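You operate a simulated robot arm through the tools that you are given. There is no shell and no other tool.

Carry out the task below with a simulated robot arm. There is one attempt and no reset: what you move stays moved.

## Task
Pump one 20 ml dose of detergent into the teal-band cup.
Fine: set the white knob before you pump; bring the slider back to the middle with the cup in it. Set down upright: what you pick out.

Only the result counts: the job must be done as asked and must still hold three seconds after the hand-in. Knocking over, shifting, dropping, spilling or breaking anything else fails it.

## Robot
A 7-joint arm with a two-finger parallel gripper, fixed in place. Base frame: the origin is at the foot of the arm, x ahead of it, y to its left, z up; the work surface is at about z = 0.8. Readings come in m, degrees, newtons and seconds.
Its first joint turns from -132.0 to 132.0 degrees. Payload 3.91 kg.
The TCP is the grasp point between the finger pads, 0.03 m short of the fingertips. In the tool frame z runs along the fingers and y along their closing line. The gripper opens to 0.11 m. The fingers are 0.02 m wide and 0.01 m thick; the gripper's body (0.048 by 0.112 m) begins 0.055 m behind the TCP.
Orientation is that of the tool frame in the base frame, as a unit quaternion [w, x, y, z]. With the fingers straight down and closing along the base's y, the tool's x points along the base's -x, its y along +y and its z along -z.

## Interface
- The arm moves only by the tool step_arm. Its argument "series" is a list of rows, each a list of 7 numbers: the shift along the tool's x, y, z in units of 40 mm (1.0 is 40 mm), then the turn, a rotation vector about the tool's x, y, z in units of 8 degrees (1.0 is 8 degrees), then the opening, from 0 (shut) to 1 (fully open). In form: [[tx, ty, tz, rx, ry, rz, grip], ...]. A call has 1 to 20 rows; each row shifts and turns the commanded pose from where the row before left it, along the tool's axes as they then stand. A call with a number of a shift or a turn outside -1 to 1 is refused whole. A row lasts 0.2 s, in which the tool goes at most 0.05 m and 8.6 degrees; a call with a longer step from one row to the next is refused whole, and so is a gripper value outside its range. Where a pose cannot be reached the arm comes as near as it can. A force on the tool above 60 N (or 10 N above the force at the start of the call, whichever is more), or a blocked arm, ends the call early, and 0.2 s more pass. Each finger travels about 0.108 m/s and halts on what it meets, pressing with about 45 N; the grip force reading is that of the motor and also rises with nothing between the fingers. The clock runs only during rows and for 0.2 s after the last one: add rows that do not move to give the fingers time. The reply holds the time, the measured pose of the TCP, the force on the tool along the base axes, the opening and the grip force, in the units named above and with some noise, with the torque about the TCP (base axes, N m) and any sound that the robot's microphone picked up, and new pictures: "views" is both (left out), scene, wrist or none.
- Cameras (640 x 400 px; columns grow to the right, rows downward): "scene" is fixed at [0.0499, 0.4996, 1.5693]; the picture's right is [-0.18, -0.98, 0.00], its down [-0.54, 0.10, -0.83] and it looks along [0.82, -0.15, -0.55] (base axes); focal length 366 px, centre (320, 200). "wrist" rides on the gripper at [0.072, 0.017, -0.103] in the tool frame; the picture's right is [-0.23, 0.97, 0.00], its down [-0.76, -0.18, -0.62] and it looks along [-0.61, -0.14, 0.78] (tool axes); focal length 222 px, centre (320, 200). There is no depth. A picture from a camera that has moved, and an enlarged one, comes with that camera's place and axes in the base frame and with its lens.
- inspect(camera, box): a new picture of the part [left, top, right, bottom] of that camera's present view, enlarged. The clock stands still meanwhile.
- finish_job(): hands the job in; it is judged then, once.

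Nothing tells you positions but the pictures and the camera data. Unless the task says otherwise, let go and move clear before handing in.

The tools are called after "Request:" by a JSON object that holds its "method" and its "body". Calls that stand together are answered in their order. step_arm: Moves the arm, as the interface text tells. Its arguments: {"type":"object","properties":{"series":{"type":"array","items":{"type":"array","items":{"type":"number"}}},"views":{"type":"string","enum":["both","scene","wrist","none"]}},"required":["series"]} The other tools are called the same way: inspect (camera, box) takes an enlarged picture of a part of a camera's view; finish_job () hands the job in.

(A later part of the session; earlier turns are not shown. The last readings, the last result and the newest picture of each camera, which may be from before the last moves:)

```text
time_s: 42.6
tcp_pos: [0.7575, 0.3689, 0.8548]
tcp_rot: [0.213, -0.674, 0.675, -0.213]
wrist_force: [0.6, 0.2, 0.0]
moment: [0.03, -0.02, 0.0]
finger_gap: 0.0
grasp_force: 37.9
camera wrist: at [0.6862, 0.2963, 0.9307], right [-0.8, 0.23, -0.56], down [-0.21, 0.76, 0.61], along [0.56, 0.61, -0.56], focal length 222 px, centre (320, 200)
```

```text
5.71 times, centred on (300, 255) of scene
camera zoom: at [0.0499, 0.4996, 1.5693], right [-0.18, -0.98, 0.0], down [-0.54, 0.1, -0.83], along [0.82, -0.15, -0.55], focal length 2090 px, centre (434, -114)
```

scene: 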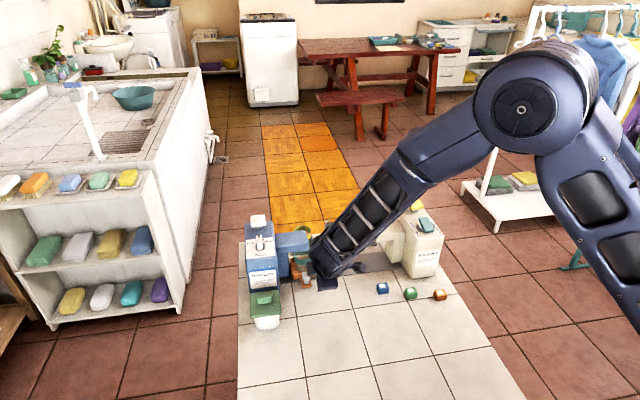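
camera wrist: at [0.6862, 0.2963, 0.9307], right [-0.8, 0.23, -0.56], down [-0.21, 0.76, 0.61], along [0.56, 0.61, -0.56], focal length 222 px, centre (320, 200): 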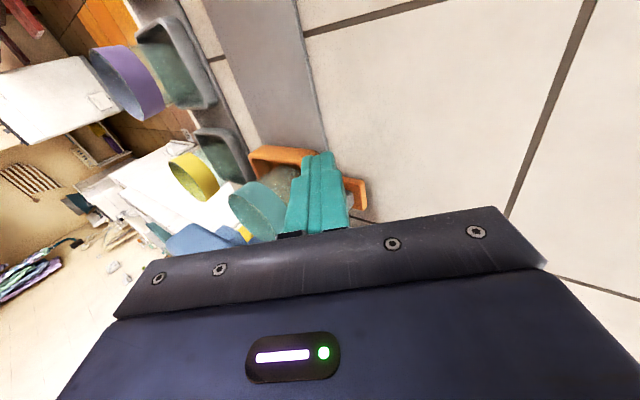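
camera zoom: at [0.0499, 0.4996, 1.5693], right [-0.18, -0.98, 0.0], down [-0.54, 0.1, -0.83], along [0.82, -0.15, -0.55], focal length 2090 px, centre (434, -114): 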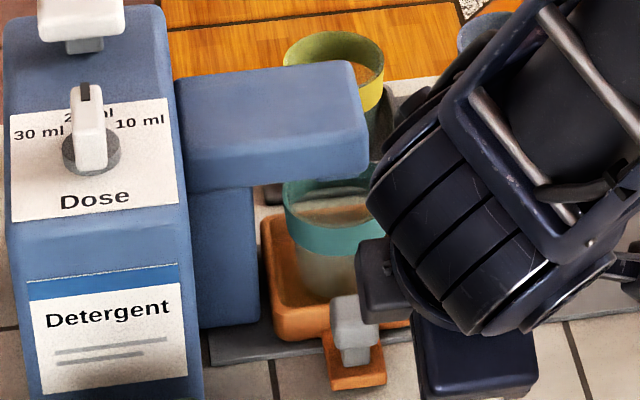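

The carriage is at its end stop (y≈0.41) with the cup upright under the spout, and I've backed the finger off the handle. Now I rise clear and bring the tool back to vertical for the pump.

Request:
{"method": "step_arm", "body": {"series": [[0, -0.375, -0.754, 0, 0, 0, 0], [0, -0.375, -0.754, 0, 0, 0, 0], [0, -0.375, -0.754, 0, 0, 0, 0], [0, -0.375, -0.754, 0, 0, 0, 0], [0, -0.375, -0.754, 0, 0, 0, 0], [0, -0.375, -0.754, 0, 0, 0, 0], [0, 0, 0, -0.875, 0, 0, 0], [0, 0, 0, -0.875, 0, 0, 0], [0, 0, 0, -0.875, 0, 0, 0], [0, 0, 0, -0.875, 0, 0, 0], [0, 0, 0, -0.875, 0, 0, 0], [0, 0, 0, 0, 0, 0, 0]], "views": "both"}}

Request:
{"method": "inspect", "body": {"camera": "scene", "box": [270, 220, 330, 290]}}

```text
time_s: 45.2
tcp_pos: [0.7289, 0.3684, 1.0563]
tcp_rot: [0.0, 0.707, -0.707, -0.001]
wrist_force: [-0.4, 0.0, -1.1]
moment: [0.01, 0.0, 0.0]
finger_gap: 0.0
grasp_force: 38.1
camera wrist: at [0.7122, 0.2964, 1.1599], right [-0.97, 0.23, 0.0], down [0.18, 0.76, 0.62], along [0.14, 0.61, -0.78], focal length 222 px, centre (320, 200)
```

scene: 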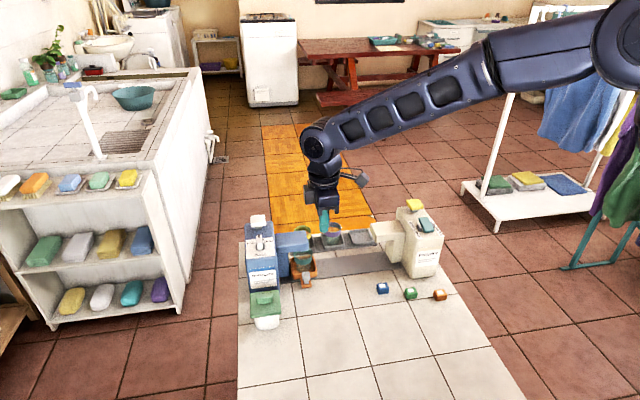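
wrist: 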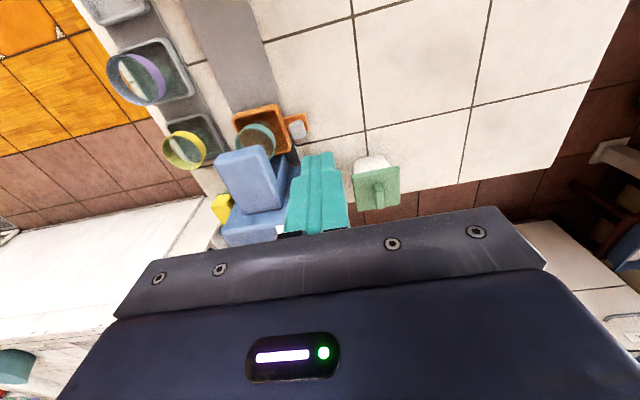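

```text
5.71 times, centred on (300, 255) of scene
camera zoom: at [0.0499, 0.4996, 1.5693], right [-0.18, -0.98, 0.0], down [-0.54, 0.1, -0.83], along [0.82, -0.15, -0.55], focal length 2090 px, centre (434, -114)
```

zoom: 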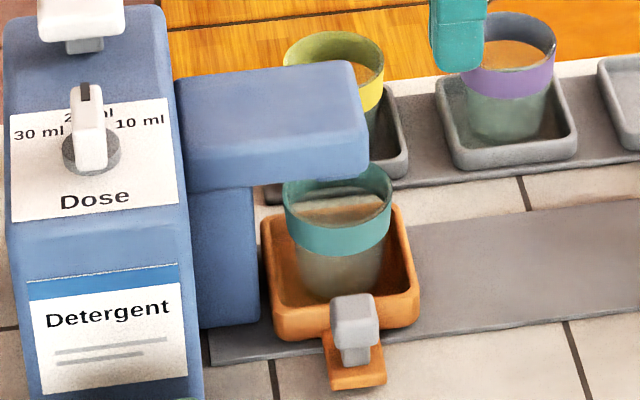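

Request:
{"method": "step_arm", "body": {"series": [[-0.75, -0.15, -0.15, 0, 0, 0, 0], [-0.75, -0.15, -0.15, 0, 0, 0, 0], [-0.75, -0.15, -0.15, 0, 0, 0, 0], [-0.75, -0.15, -0.15, 0, 0, 0, 0], [-0.75, -0.15, -0.15, 0, 0, 0, 0], [0, 0, 0, 0, 0, 0.9375, 0], [0, 0, 0, 0, 0, 0.9375, 0], [0, 0, 0, 0, 0, 0.9375, 0], [0, 0, 0, 0, 0, 0.9375, 0], [0, 0, 0, 0, 0, 0.9375, 0], [0, 0, 0, 0, 0, 0.9375, 0], [0, 0, 0, 0, 0, 0.9375, 0], [0, 0, 0, 0, 0, 0.9375, 0], [0, 0, 0, 0, 0, 0.9375, 0], [0, 0, 0, 0, 0, 0.9375, 0], [0, 0, 0, 0, 0, 0.9375, 0], [0, 0, 0, 0, 0, 0.9375, 0], [0, 0, 0, 0, 0, 0, 0]], "views": "both"}}

Request:
{"method": "inspect", "body": {"camera": "wrist", "box": [220, 90, 420, 215]}}

Request:
{"method": "inspect", "body": {"camera": "scene", "box": [235, 195, 315, 255]}}

```text
time_s: 49.0
tcp_pos: [0.7587, 0.519, 1.0856]
tcp_rot: [0.0, 0.001, 1.0, 0.0]
wrist_force: [0.8, 0.4, 0.7]
moment: [-0.02, 0.03, 0.0]
finger_gap: 0.0004
grasp_force: 38.2
camera wrist: at [0.6862, 0.5353, 1.1897], right [0.23, 0.97, 0.0], down [0.76, -0.18, 0.62], along [0.61, -0.14, -0.78], focal length 222 px, centre (320, 200)
```

scene: 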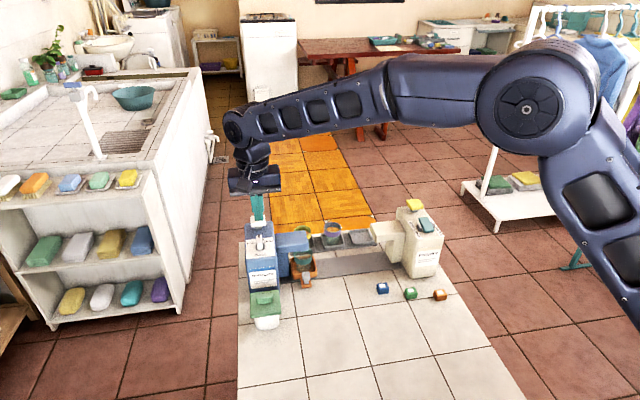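
wrist: 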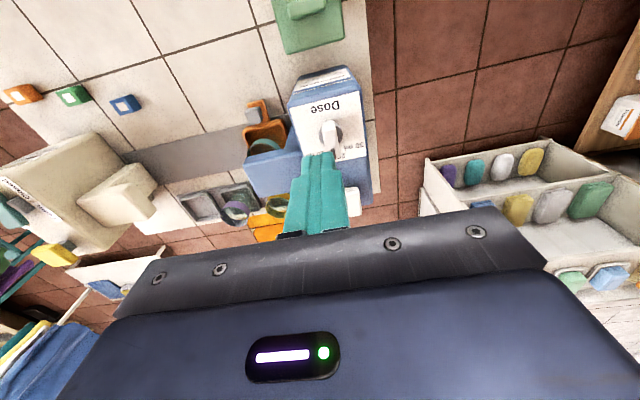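

```text
3.20 times, centred on (320, 152) of wrist
camera zoom: at [0.6862, 0.5353, 1.1897], right [0.23, 0.97, 0.0], down [0.76, -0.18, 0.62], along [0.61, -0.14, -0.78], focal length 711 px, centre (320, 352)
```

zoom: 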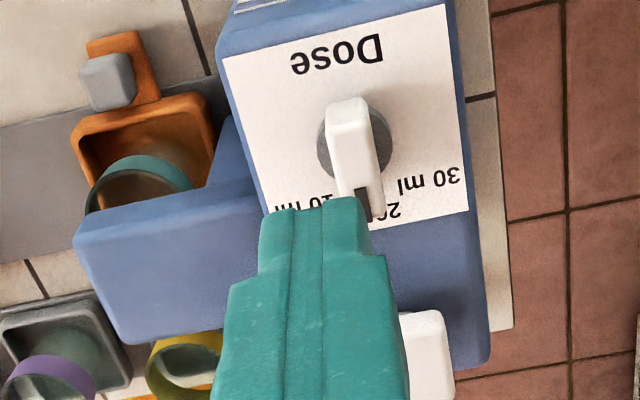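

```text
6.67 times, centred on (275, 225) of scene
camera zoom: at [0.0499, 0.4996, 1.5693], right [-0.18, -0.98, 0.0], down [-0.54, 0.1, -0.83], along [0.82, -0.15, -0.55], focal length 2439 px, centre (620, 33)
```

zoom: 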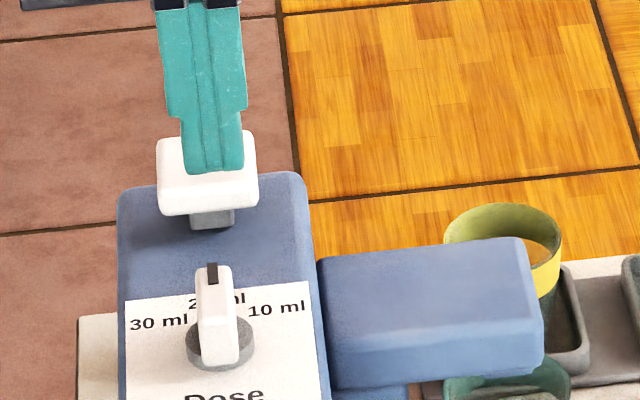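

Request:
{"method": "step_arm", "body": {"series": [[-0.5, 0, 0, 0, 0, 0, 0.9], [-0.5, 0, 0, 0, 0, 0, 0.9], [0, 0, 0, 0, 0, 0, 0.9], [0, 0, 0, 0, 0, 0, 0.9]], "views": "wrist"}}

Request:
{"method": "inspect", "body": {"camera": "wrist", "box": [260, 130, 400, 230]}}

Request:
{"method": "inspect", "body": {"camera": "scene", "box": [235, 195, 315, 255]}}

```text
time_s: 50.0
tcp_pos: [0.7988, 0.5171, 1.086]
tcp_rot: [0.0, 0.0, 1.0, 0.0]
wrist_force: [-0.6, -0.2, 0.1]
moment: [-0.02, -0.01, -0.03]
finger_gap: 0.0989
grasp_force: 0.1
camera wrist: at [0.7263, 0.5333, 1.1896], right [0.23, 0.97, 0.0], down [0.76, -0.18, 0.62], along [0.61, -0.14, -0.78], focal length 222 px, centre (320, 200)
```

wrist: 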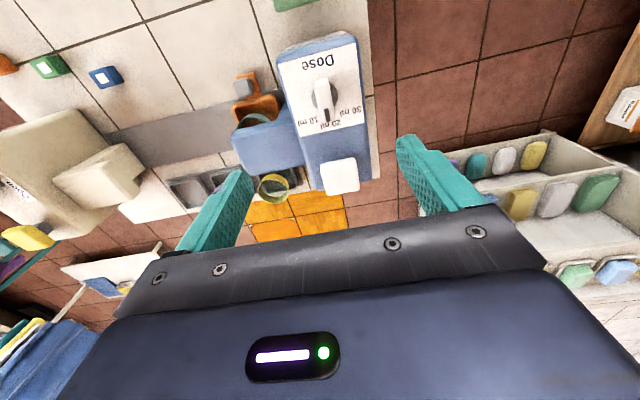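

```text
4.00 times, centred on (330, 180) of wrist
camera zoom: at [0.7263, 0.5333, 1.1896], right [0.23, 0.97, 0.0], down [0.76, -0.18, 0.62], along [0.61, -0.14, -0.78], focal length 888 px, centre (280, 280)
```

zoom: 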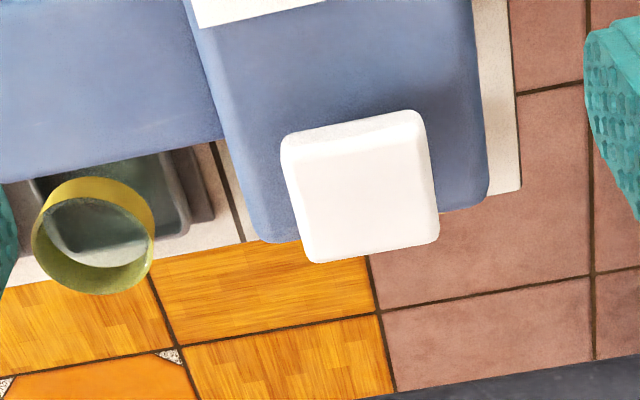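

```text
6.67 times, centred on (275, 225) of scene
camera zoom: at [0.0499, 0.4996, 1.5693], right [-0.18, -0.98, 0.0], down [-0.54, 0.1, -0.83], along [0.82, -0.15, -0.55], focal length 2439 px, centre (620, 33)
```

zoom: 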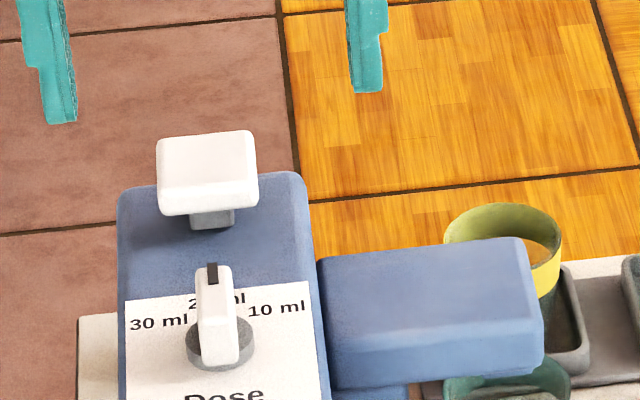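

The pump pad's centre is near (0.870, 0.523) with its top at z≈0.978. I'll close the fingers and hover above it.

Request:
{"method": "step_arm", "body": {"series": [[-0.593, 0.05, 0.3, 0, 0, 0, 0.4], [-0.593, 0.05, 0.3, 0, 0, 0, 0], [-0.593, 0.05, 0.3, 0, 0, 0, 0], [0, 0, 0.3, 0, 0, 0, 0], [0, 0, 0, 0, 0, 0, 0], [0, 0, 0, 0, 0, 0, 0]], "views": "both"}}

Request:
{"method": "inspect", "body": {"camera": "scene", "box": [235, 195, 315, 255]}}

Request:
{"method": "inspect", "body": {"camera": "wrist", "box": [240, 90, 400, 230]}}

```text
time_s: 51.4
tcp_pos: [0.8689, 0.5251, 1.0373]
tcp_rot: [0.0, 0.0, 1.0, 0.0]
wrist_force: [-0.3, -0.4, 0.3]
moment: [0.02, 0.03, 0.0]
finger_gap: 0.0001
grasp_force: 38.0
camera wrist: at [0.7967, 0.5411, 1.1413], right [0.23, 0.97, 0.0], down [0.76, -0.18, 0.62], along [0.61, -0.14, -0.78], focal length 222 px, centre (320, 200)
```

scene: 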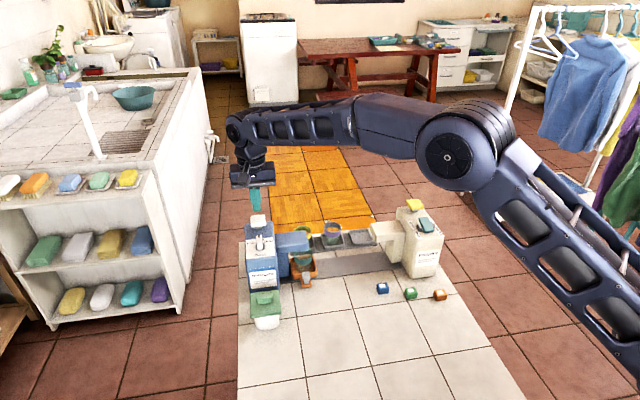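
wrist: 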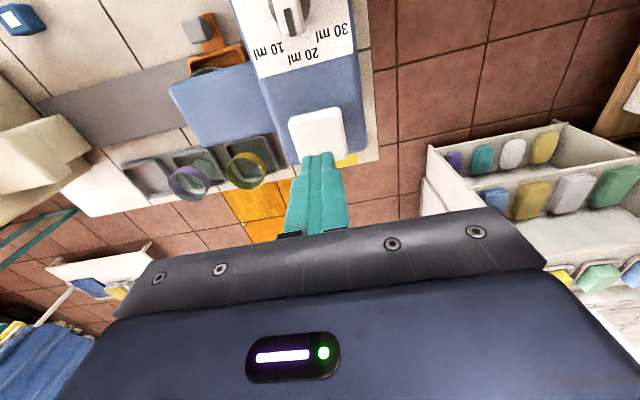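

```text
6.67 times, centred on (275, 225) of scene
camera zoom: at [0.0499, 0.4996, 1.5693], right [-0.18, -0.98, 0.0], down [-0.54, 0.1, -0.83], along [0.82, -0.15, -0.55], focal length 2439 px, centre (620, 33)
```

zoom: 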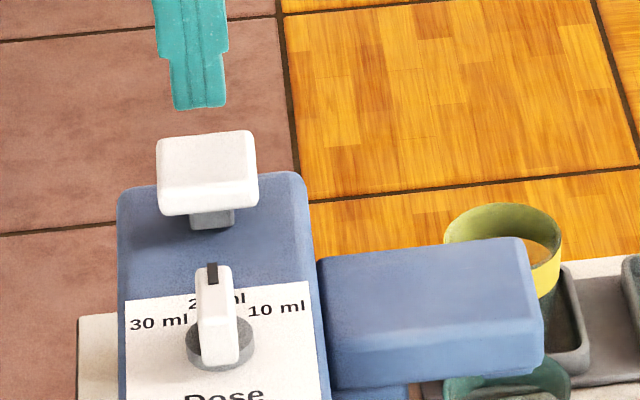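

```text
2.86 times, centred on (320, 160) of wrist
camera zoom: at [0.7967, 0.5411, 1.1413], right [0.23, 0.97, 0.0], down [0.76, -0.18, 0.62], along [0.61, -0.14, -0.78], focal length 635 px, centre (320, 314)
```

zoom: 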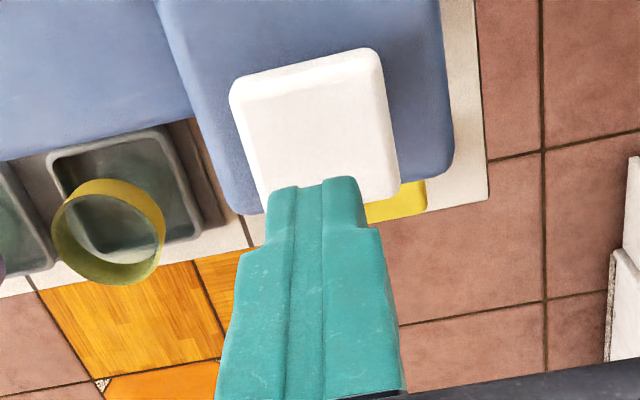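

Request:
{"method": "step_arm", "body": {"series": [[0.025, -0.04, 0.3, 0, 0, 0, 0], [0, 0, 0.25, 0, 0, 0, 0], [0, 0, 0, 0, 0, 0, 0]], "views": "none"}}

Request:
{"method": "inspect", "body": {"camera": "scene", "box": [235, 195, 315, 255]}}

Request:
{"method": "inspect", "body": {"camera": "wrist", "box": [240, 90, 400, 230]}}

```text
time_s: 52.2
tcp_pos: [0.8674, 0.5219, 1.0167]
tcp_rot: [0.0, 0.0, 1.0, 0.0]
wrist_force: [0.1, 0.3, 0.6]
moment: [0.0, -0.01, 0.03]
finger_gap: 0.0
grasp_force: 37.3
```

```text
6.67 times, centred on (275, 225) of scene
camera zoom: at [0.0499, 0.4996, 1.5693], right [-0.18, -0.98, 0.0], down [-0.54, 0.1, -0.83], along [0.82, -0.15, -0.55], focal length 2439 px, centre (620, 33)
```

zoom: 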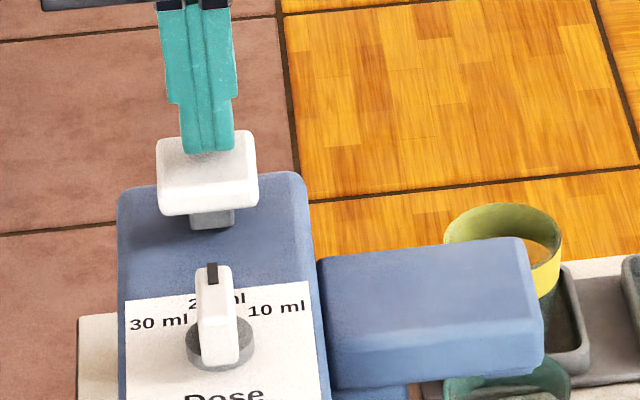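

```text
2.86 times, centred on (320, 160) of wrist
camera zoom: at [0.7962, 0.5395, 1.1198], right [0.23, 0.97, 0.0], down [0.76, -0.18, 0.62], along [0.61, -0.14, -0.78], focal length 635 px, centre (320, 314)
```

zoom: 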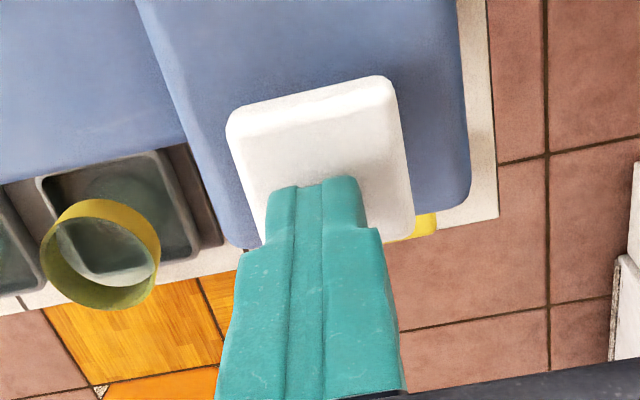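

Request:
{"method": "step_arm", "body": {"series": [[0, 0, 0.06, 0, 0, 0, 0], [0, 0, 0.06, 0, 0, 0, 0], [0, 0, 0.06, 0, 0, 0, 0]], "views": "none"}}

Request:
{"method": "step_arm", "body": {"series": [[0, 0, 0.05, 0, 0, 0, 0], [0, 0, 0.05, 0, 0, 0, 0]], "views": "none"}}

```text
time_s: 53.0
tcp_pos: [0.8693, 0.5237, 1.0098]
tcp_rot: [0.0, 0.0, 1.0, 0.0]
wrist_force: [-0.3, -1.3, 0.7]
moment: [-0.03, 0.0, 0.0]
finger_gap: 0.0002
grasp_force: 37.4
```

```text
time_s: 53.6
tcp_pos: [0.8685, 0.5235, 1.0055]
tcp_rot: [0.0, 0.0, 1.0, 0.001]
wrist_force: [-1.3, 0.5, 4.8]
moment: [0.02, 0.02, 0.0]
finger_gap: 0.0
grasp_force: 37.8
```

Contact with the pad at tip z≈0.976. Now one single full press, watching the force and the microphone.

Request:
{"method": "step_arm", "body": {"series": [[0, 0, 0.08, 0, 0, 0, 0], [0, 0, 0.08, 0, 0, 0, 0], [0, 0, 0.08, 0, 0, 0, 0]], "views": "scene"}}

Request:
{"method": "inspect", "body": {"camera": "scene", "box": [235, 205, 335, 280]}}

```text
time_s: 54.4
tcp_pos: [0.8694, 0.525, 0.9984]
tcp_rot: [0.002, 0.0, 1.0, 0.001]
wrist_force: [-6.8, -4.0, 28.9]
moment: [-0.13, 0.26, -0.04]
finger_gap: 0.0
grasp_force: 37.5
heard: click
```

scene: 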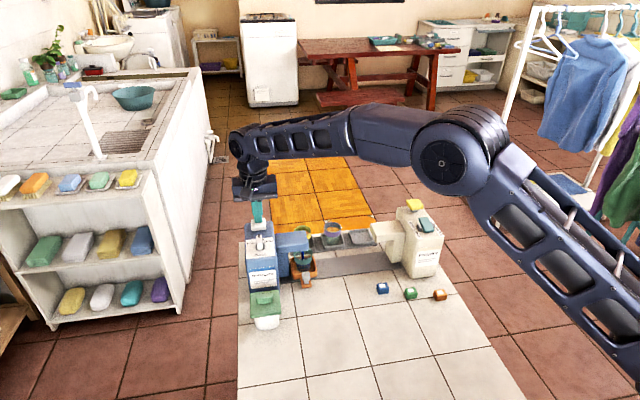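

```text
5.33 times, centred on (285, 242) of scene
camera zoom: at [0.0499, 0.4996, 1.5693], right [-0.18, -0.98, 0.0], down [-0.54, 0.1, -0.83], along [0.82, -0.15, -0.55], focal length 1951 px, centre (507, -27)
```

zoom: 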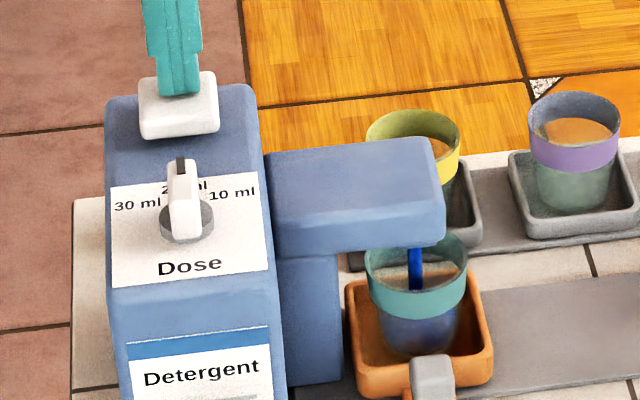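

A click sounded and a blue stream is flowing into the teal-band cup. I hold still until it finishes.

Request:
{"method": "step_arm", "body": {"series": [[0, 0, 0, 0, 0, 0, 0], [0, 0, 0, 0, 0, 0, 0], [0, 0, 0, 0, 0, 0, 0]], "views": "scene"}}

Request:
{"method": "inspect", "body": {"camera": "scene", "box": [235, 205, 335, 280]}}

```text
time_s: 55.2
tcp_pos: [0.8693, 0.5235, 0.9979]
tcp_rot: [0.002, 0.0, 1.0, 0.001]
wrist_force: [-0.2, 4.4, 42.6]
moment: [0.13, 0.05, 0.02]
finger_gap: 0.0
grasp_force: 37.4
```

scene: 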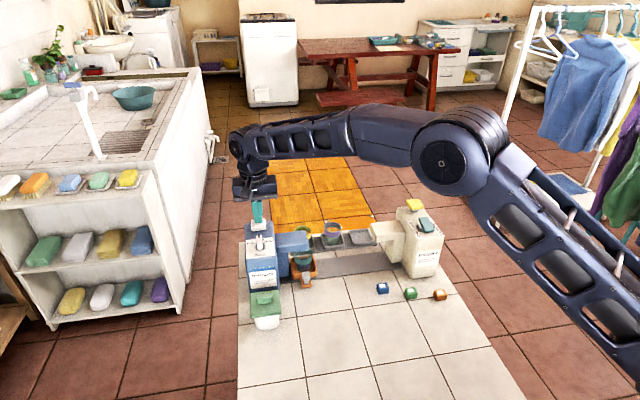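

```text
5.33 times, centred on (285, 242) of scene
camera zoom: at [0.0499, 0.4996, 1.5693], right [-0.18, -0.98, 0.0], down [-0.54, 0.1, -0.83], along [0.82, -0.15, -0.55], focal length 1951 px, centre (507, -27)
```

zoom: 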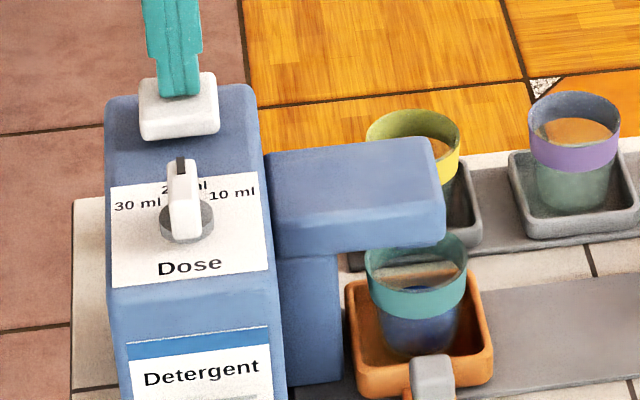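

The stream has stopped and the cup holds blue detergent. I lift straight off the pump now.

Request:
{"method": "step_arm", "body": {"series": [[0, 0, -0.3, 0, 0, 0, 0], [0, 0, -0.6, 0, 0, 0, 0], [0, 0, -0.9, 0, 0, 0, 0], [0.5, 0, -0.6, 0, 0, 0, 0], [0.9, 0, 0, 0, 0, 0, 0], [0.9, 0, 0, 0, 0, 0, 0], [0.9, 0, 0, 0, 0, 0, 0], [0, 0, 0, 0, 0, 0, 0]], "views": "both"}}

Request:
{"method": "inspect", "body": {"camera": "scene", "box": [235, 205, 335, 280]}}

Request:
{"method": "inspect", "body": {"camera": "wrist", "box": [180, 80, 400, 230]}}

```text
time_s: 57.0
tcp_pos: [0.7393, 0.5211, 1.0918]
tcp_rot: [0.0, 0.0, 1.0, -0.001]
wrist_force: [-0.3, -0.5, 0.3]
moment: [0.01, -0.03, -0.02]
finger_gap: 0.0002
grasp_force: 37.0
camera wrist: at [0.6685, 0.5385, 1.1954], right [0.23, 0.97, 0.0], down [0.76, -0.18, 0.62], along [0.61, -0.14, -0.78], focal length 222 px, centre (320, 200)
```

scene: 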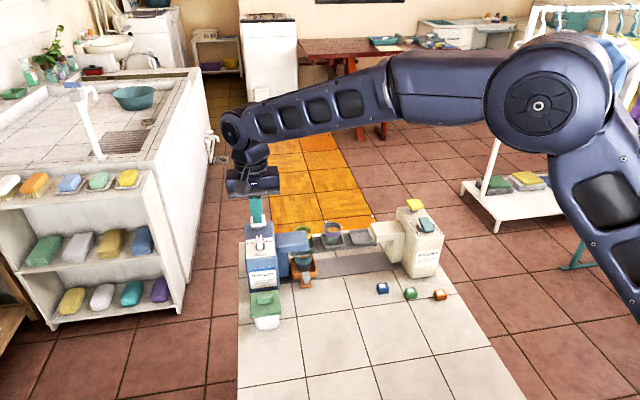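
wrist: 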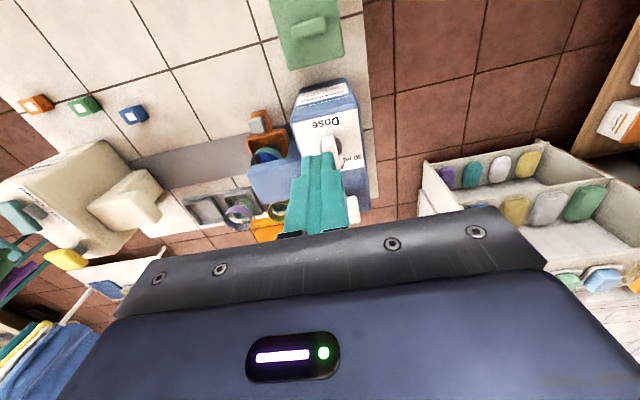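

```text
5.33 times, centred on (285, 242) of scene
camera zoom: at [0.0499, 0.4996, 1.5693], right [-0.18, -0.98, 0.0], down [-0.54, 0.1, -0.83], along [0.82, -0.15, -0.55], focal length 1951 px, centre (507, -27)
```

zoom: 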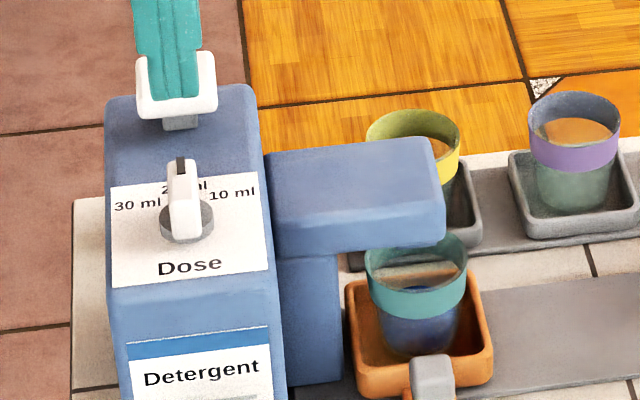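

```text
2.67 times, centred on (290, 155) of wrist
camera zoom: at [0.6685, 0.5385, 1.1954], right [0.23, 0.97, 0.0], down [0.76, -0.18, 0.62], along [0.61, -0.14, -0.78], focal length 592 px, centre (400, 320)
```

zoom: 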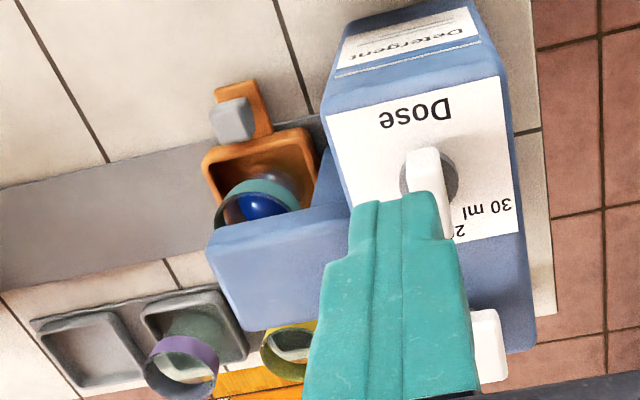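

The pump pad has sprung back and the dose is in the cup. Next I set the pusher up again (turned −90°, tilted 35°) on the +y side of the handle to bring the slider back.

Request:
{"method": "step_arm", "body": {"series": [[0, -0.667, 0, 0, 0, 0, 0], [0, -0.667, 0, 0, 0, 0, 0], [0, -0.667, 0, 0, 0, 0, 0], [0, 0, 0, 0, 0, -0.9375, 0], [0, 0, 0, 0, 0, -0.9375, 0], [0, 0, 0, 0, 0, -0.9375, 0], [0, 0, 0, 0, 0, -0.9375, 0], [0, 0, 0, 0, 0, -0.9375, 0], [0, 0, 0, 0, 0, -0.9375, 0], [0, 0, 0, 0, 0, -0.9375, 0], [0, 0, 0, 0, 0, -0.9375, 0], [0, 0, 0, 0, 0, -0.9375, 0], [0, 0, 0, 0, 0, -0.9375, 0], [0, 0, 0, 0, 0, -0.9375, 0], [0, 0, 0, 0, 0, -0.9375, 0], [0, 0, 0, 0, 0, 0, 0]], "views": "none"}}

Request:
{"method": "step_arm", "body": {"series": [[0, 0, 0, 0.875, 0, 0, 0], [0, 0, 0, 0.875, 0, 0, 0], [0, 0, 0, 0.875, 0, 0, 0], [0, 0, 0, 0.875, 0, 0, 0], [0, 0, 0, 0.875, 0, 0, 0], [0, 0, 0, 0, 0, 0, 0]], "views": "both"}}

Request:
{"method": "inspect", "body": {"camera": "wrist", "box": [200, 60, 440, 210]}}

```text
time_s: 60.4
tcp_pos: [0.741, 0.4429, 1.092]
tcp_rot: [0.0, 0.708, -0.707, 0.0]
wrist_force: [-0.1, 0.6, 0.3]
moment: [-0.02, 0.02, 0.04]
finger_gap: 0.0002
grasp_force: 37.6
```

```text
time_s: 61.8
tcp_pos: [0.7409, 0.443, 1.0914]
tcp_rot: [0.213, -0.673, 0.675, -0.213]
wrist_force: [0.3, -0.2, 0.6]
moment: [0.01, -0.01, -0.03]
finger_gap: 0.0
grasp_force: 37.3
camera wrist: at [0.6681, 0.3704, 1.1666], right [-0.8, 0.23, -0.56], down [-0.21, 0.76, 0.61], along [0.57, 0.61, -0.56], focal length 222 px, centre (320, 200)
```

scene: 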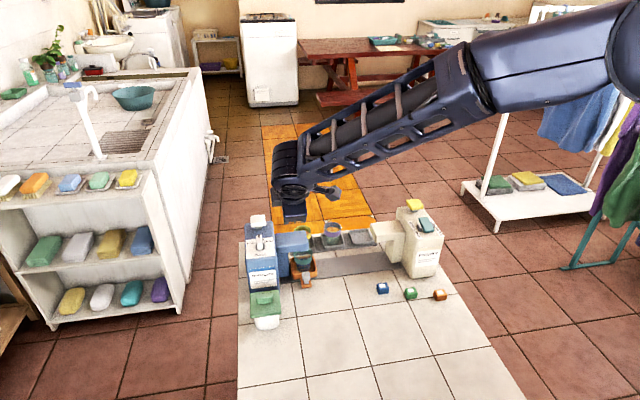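
wrist: 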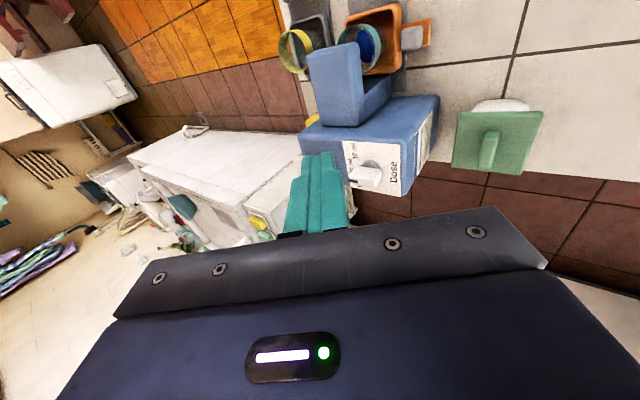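

```text
2.67 times, centred on (320, 135) of wrist
camera zoom: at [0.6681, 0.3704, 1.1666], right [-0.8, 0.23, -0.56], down [-0.21, 0.76, 0.61], along [0.57, 0.61, -0.56], focal length 592 px, centre (320, 373)
```

zoom: 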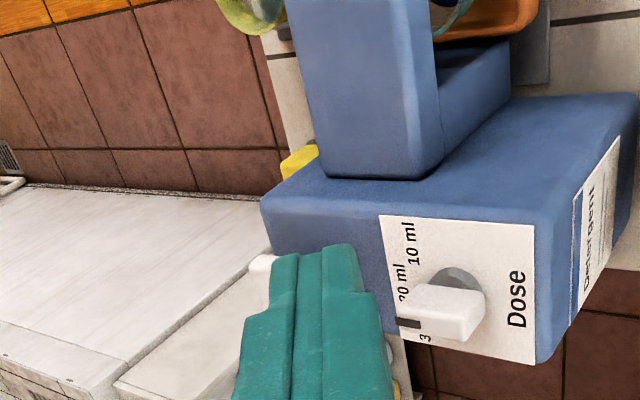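

Request:
{"method": "inspect", "body": {"camera": "wrist", "box": [330, 0, 460, 85]}}

Request:
{"method": "inspect", "body": {"camera": "scene", "box": [240, 190, 360, 320]}}

```text
4.71 times, centred on (395, 42) of wrist
camera zoom: at [0.6681, 0.3704, 1.1666], right [-0.8, 0.23, -0.56], down [-0.21, 0.76, 0.61], along [0.57, 0.61, -0.56], focal length 1045 px, centre (-33, 941)
```

zoom: 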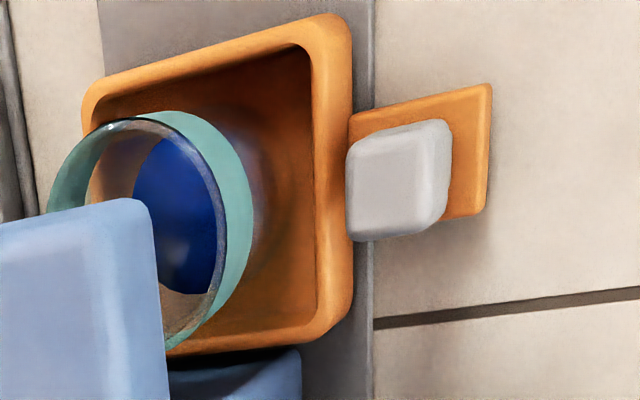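

```text
3.08 times, centred on (300, 255) of scene
camera zoom: at [0.0499, 0.4996, 1.5693], right [-0.18, -0.98, 0.0], down [-0.54, 0.1, -0.83], along [0.82, -0.15, -0.55], focal length 1126 px, centre (382, 31)
```

zoom: 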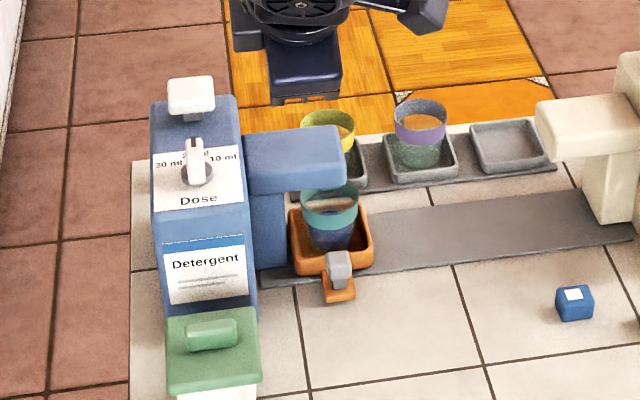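

The block is at about (0.771, 0.410). I descend on its +y side at y≈0.443, stopping partway to check.

Request:
{"method": "step_arm", "body": {"series": [[0, -0.3686, 0.258, 0, 0, 0, 0], [0, 0.549, 0.784, 0, 0, 0, 0], [0, 0.549, 0.784, 0, 0, 0, 0], [0, 0.549, 0.784, 0, 0, 0, 0], [0, 0.549, 0.784, 0, 0, 0, 0], [0, 0.549, 0.784, 0, 0, 0, 0], [0, 0, 0, 0, 0, 0, 0]], "views": "both"}}

Request:
{"method": "inspect", "body": {"camera": "wrist", "box": [240, 60, 480, 220]}}

Request:
{"method": "inspect", "body": {"camera": "scene", "box": [240, 210, 340, 310]}}

```text
time_s: 63.4
tcp_pos: [0.7575, 0.4432, 0.8997]
tcp_rot: [0.213, -0.674, 0.674, -0.213]
wrist_force: [0.6, 0.0, 0.0]
moment: [-0.04, -0.04, -0.01]
finger_gap: 0.0
grasp_force: 37.6
camera wrist: at [0.6858, 0.3702, 0.9747], right [-0.8, 0.23, -0.56], down [-0.21, 0.76, 0.61], along [0.57, 0.61, -0.56], focal length 222 px, centre (320, 200)
```

scene: 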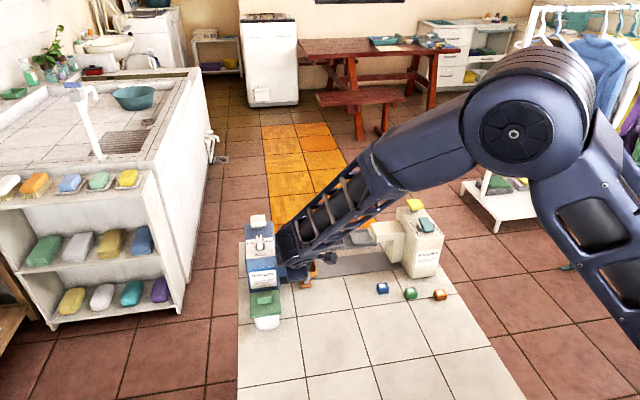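
wrist: 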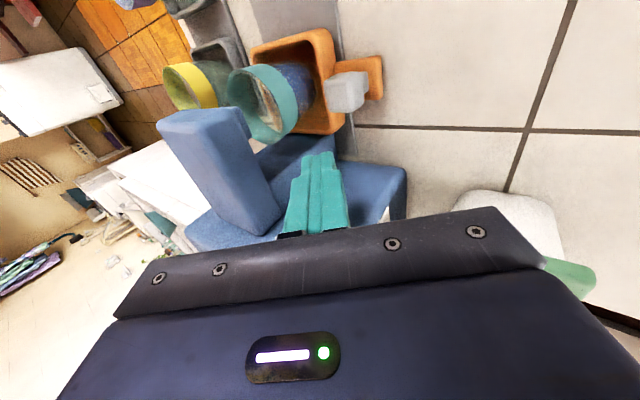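

```text
2.50 times, centred on (360, 140) of wrist
camera zoom: at [0.6858, 0.3702, 0.9747], right [-0.8, 0.23, -0.56], down [-0.21, 0.76, 0.61], along [0.57, 0.61, -0.56], focal length 555 px, centre (220, 350)
```

zoom: 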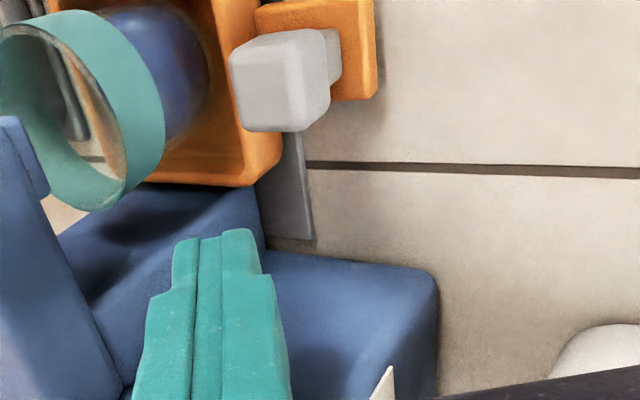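

```text
4.00 times, centred on (290, 260) of scene
camera zoom: at [0.0499, 0.4996, 1.5693], right [-0.18, -0.98, 0.0], down [-0.54, 0.1, -0.83], along [0.82, -0.15, -0.55], focal length 1463 px, centre (440, -40)
```

zoom: 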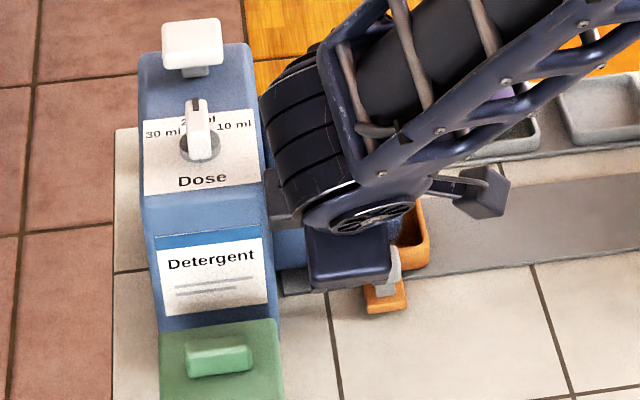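

Request:
{"method": "inspect", "body": {"camera": "scene", "box": [265, 225, 325, 285]}}

```text
6.67 times, centred on (295, 255) of scene
camera zoom: at [0.0499, 0.4996, 1.5693], right [-0.18, -0.98, 0.0], down [-0.54, 0.1, -0.83], along [0.82, -0.15, -0.55], focal length 2439 px, centre (487, -167)
```

zoom: 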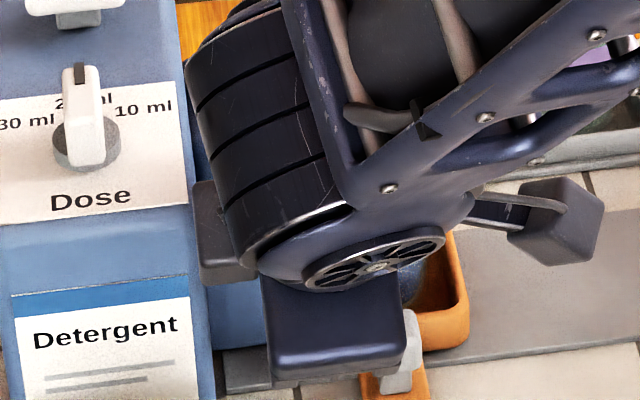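

A protruding part of the wrist comes close to the dispenser's front corner, so I'll shift 6 mm toward −y before descending the last bit.

Request:
{"method": "step_arm", "body": {"series": [[0.155, 0.05, -0.03, 0, 0, 0, 0], [0, 0.28, 0.4, 0, 0, 0, 0], [0, 0.28, 0.4, 0, 0, 0, 0], [0, 0, 0, 0, 0, 0, 0]], "views": "both"}}

Request:
{"method": "inspect", "body": {"camera": "wrist", "box": [240, 60, 480, 220]}}

Request:
{"method": "inspect", "body": {"camera": "scene", "box": [265, 225, 325, 285]}}

```text
time_s: 64.4
tcp_pos: [0.7571, 0.4355, 0.8596]
tcp_rot: [-0.213, 0.675, -0.674, 0.213]
wrist_force: [0.8, 0.4, 0.7]
moment: [0.05, 0.0, -0.01]
finger_gap: 0.0001
grasp_force: 37.9
camera wrist: at [0.6843, 0.3644, 0.9356], right [-0.8, 0.23, -0.56], down [-0.21, 0.76, 0.61], along [0.56, 0.61, -0.56], focal length 222 px, centre (320, 200)
```

scene: 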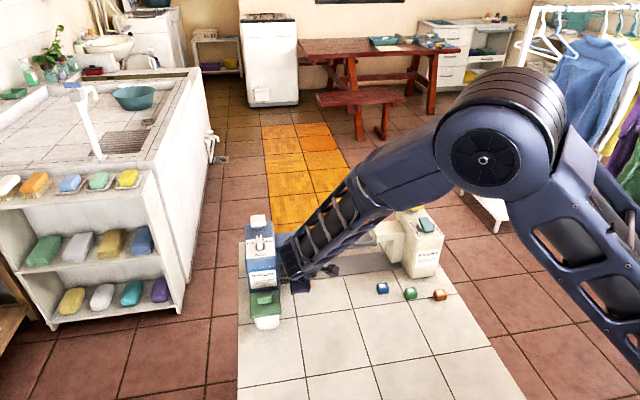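
wrist: 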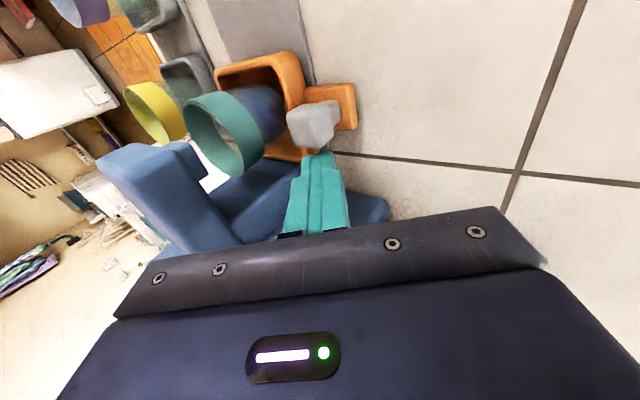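

```text
2.50 times, centred on (360, 140) of wrist
camera zoom: at [0.6843, 0.3644, 0.9356], right [-0.8, 0.23, -0.56], down [-0.21, 0.76, 0.61], along [0.56, 0.61, -0.56], focal length 555 px, centre (220, 350)
```

zoom: 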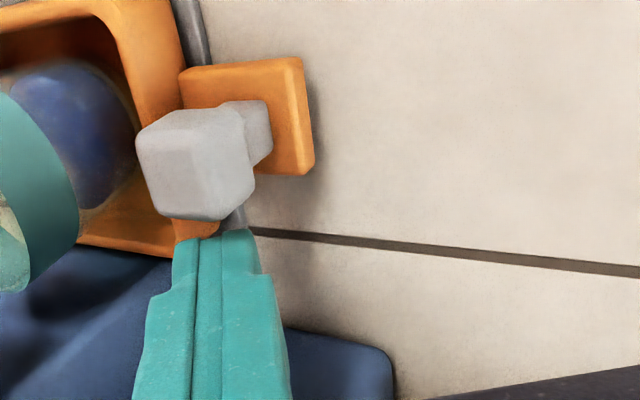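

```text
6.67 times, centred on (295, 255) of scene
camera zoom: at [0.0499, 0.4996, 1.5693], right [-0.18, -0.98, 0.0], down [-0.54, 0.1, -0.83], along [0.82, -0.15, -0.55], focal length 2439 px, centre (487, -167)
```

zoom: 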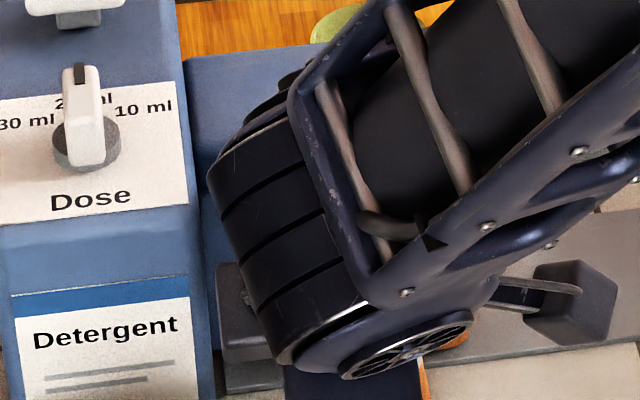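

The finger sits just on the +y side of the block with nothing touched. I push gently toward −y.

Request:
{"method": "step_arm", "body": {"series": [[0.05, 0, 0, 0, 0, 0, 0], [0.1, 0, 0, 0, 0, 0, 0], [0.1, 0, 0, 0, 0, 0, 0], [0.15, 0, 0, 0, 0, 0, 0], [0.2, 0, 0, 0, 0, 0, 0], [0.2, 0, 0, 0, 0, 0, 0], [0.2, 0, 0, 0, 0, 0, 0], [0.2, 0, 0, 0, 0, 0, 0], [0.2, 0, 0, 0, 0, 0, 0], [0.15, 0, 0, 0, 0, 0, 0], [0.1, 0, 0, 0, 0, 0, 0], [0.05, 0, 0, 0, 0, 0, 0], [0, 0, 0, 0, 0, 0, 0]], "views": "both"}}

Request:
{"method": "inspect", "body": {"camera": "wrist", "box": [180, 40, 420, 200]}}

Request:
{"method": "inspect", "body": {"camera": "scene", "box": [270, 200, 390, 300]}}

```text
time_s: 67.2
tcp_pos: [0.7573, 0.3681, 0.8592]
tcp_rot: [0.213, -0.674, 0.674, -0.212]
wrist_force: [0.3, 0.6, 1.1]
moment: [0.03, 0.0, 0.02]
finger_gap: 0.0003
grasp_force: 37.9
camera wrist: at [0.6834, 0.2961, 0.9356], right [-0.8, 0.23, -0.56], down [-0.21, 0.76, 0.61], along [0.56, 0.61, -0.56], focal length 222 px, centre (320, 200)
```

scene: 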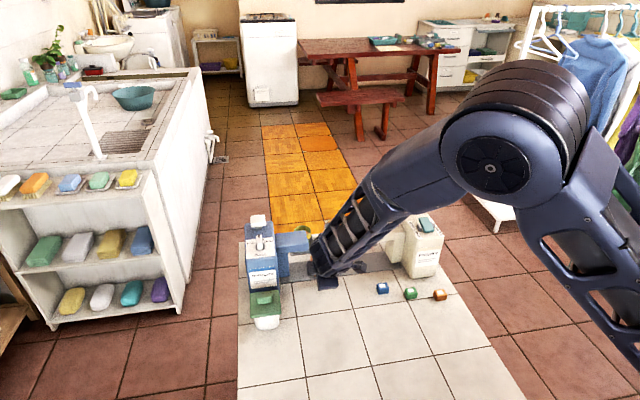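
wrist: 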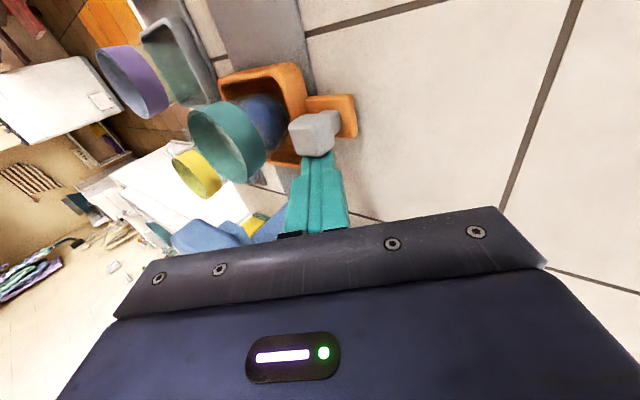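

```text
2.50 times, centred on (300, 120) of wrist
camera zoom: at [0.6834, 0.2961, 0.9356], right [-0.8, 0.23, -0.56], down [-0.21, 0.76, 0.61], along [0.56, 0.61, -0.56], focal length 555 px, centre (370, 400)
```

zoom: 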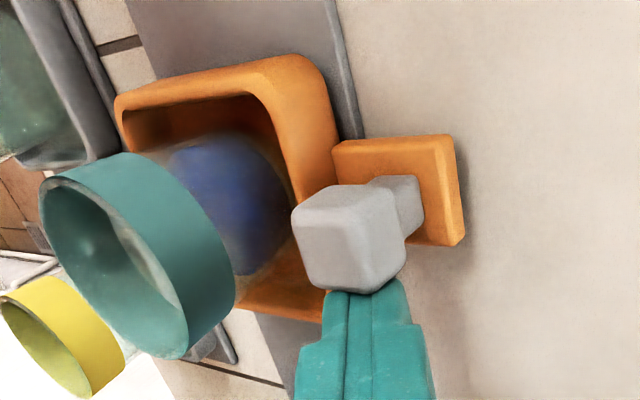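

```text
4.00 times, centred on (330, 250) of scene
camera zoom: at [0.0499, 0.4996, 1.5693], right [-0.18, -0.98, 0.0], down [-0.54, 0.1, -0.83], along [0.82, -0.15, -0.55], focal length 1463 px, centre (280, 0)
```

zoom: 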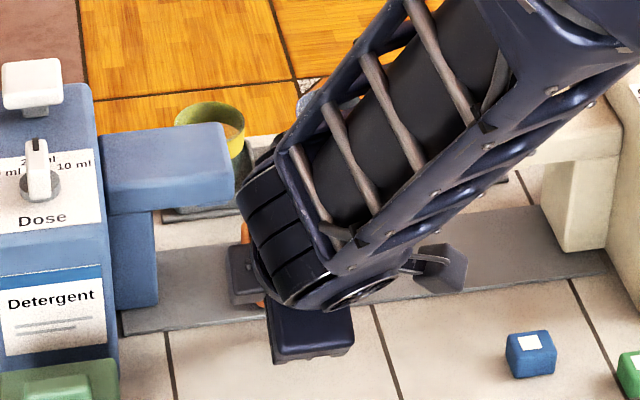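

Request:
{"method": "step_arm", "body": {"series": [[0.05, 0, 0, 0, 0, 0, 0], [0.1, 0, 0, 0, 0, 0, 0], [0.15, 0, 0, 0, 0, 0, 0], [0.2, 0, 0, 0, 0, 0, 0], [0.2, 0, 0, 0, 0, 0, 0], [0.15, 0, 0, 0, 0, 0, 0], [0.1, 0, 0, 0, 0, 0, 0], [0.05, 0, 0, 0, 0, 0, 0], [0, 0, 0, 0, 0, 0, 0]], "views": "both"}}

Request:
{"method": "inspect", "body": {"camera": "wrist", "box": [180, 40, 420, 200]}}

Request:
{"method": "inspect", "body": {"camera": "scene", "box": [290, 190, 390, 290]}}

```text
time_s: 69.2
tcp_pos: [0.7554, 0.3285, 0.8612]
tcp_rot: [0.212, -0.674, 0.675, -0.214]
wrist_force: [0.6, 0.1, 0.0]
moment: [0.03, 0.0, -0.01]
finger_gap: 0.0001
grasp_force: 37.8
camera wrist: at [0.6836, 0.2562, 0.9358], right [-0.8, 0.23, -0.56], down [-0.21, 0.76, 0.61], along [0.56, 0.61, -0.56], focal length 222 px, centre (320, 200)
```

scene: 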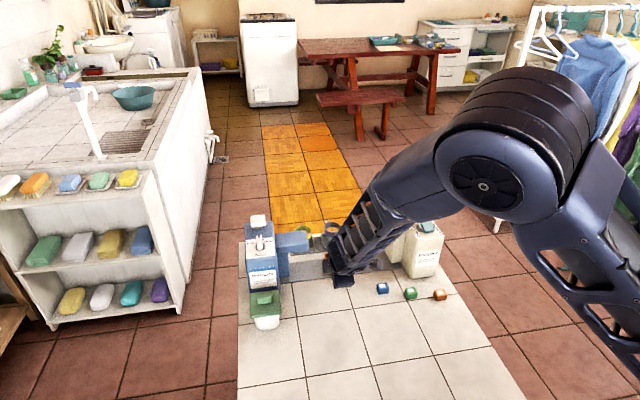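
wrist: 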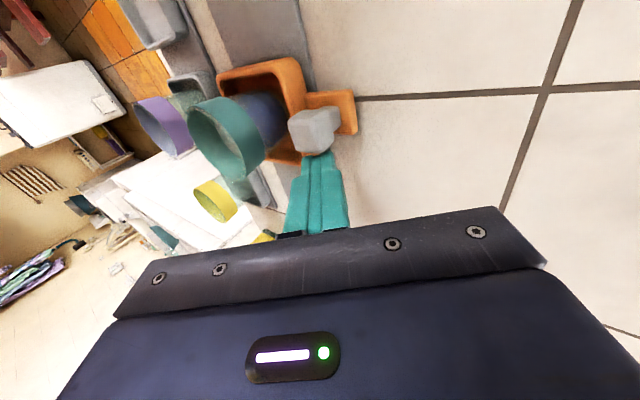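

```text
2.50 times, centred on (300, 120) of wrist
camera zoom: at [0.6836, 0.2562, 0.9358], right [-0.8, 0.23, -0.56], down [-0.21, 0.76, 0.61], along [0.56, 0.61, -0.56], focal length 555 px, centre (370, 400)
```

zoom: 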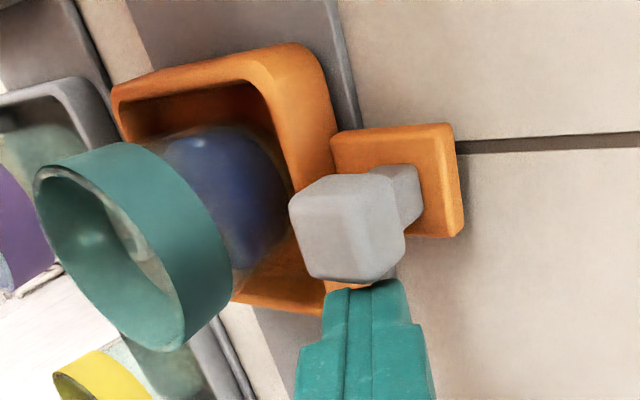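

```text
4.00 times, centred on (340, 240) of scene
camera zoom: at [0.0499, 0.4996, 1.5693], right [-0.18, -0.98, 0.0], down [-0.54, 0.1, -0.83], along [0.82, -0.15, -0.55], focal length 1463 px, centre (240, 40)
```

zoom: 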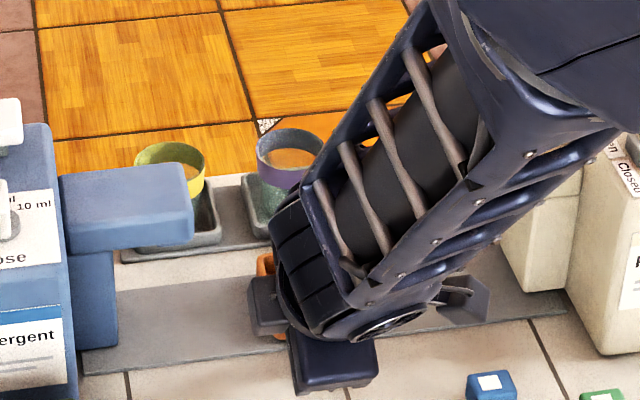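

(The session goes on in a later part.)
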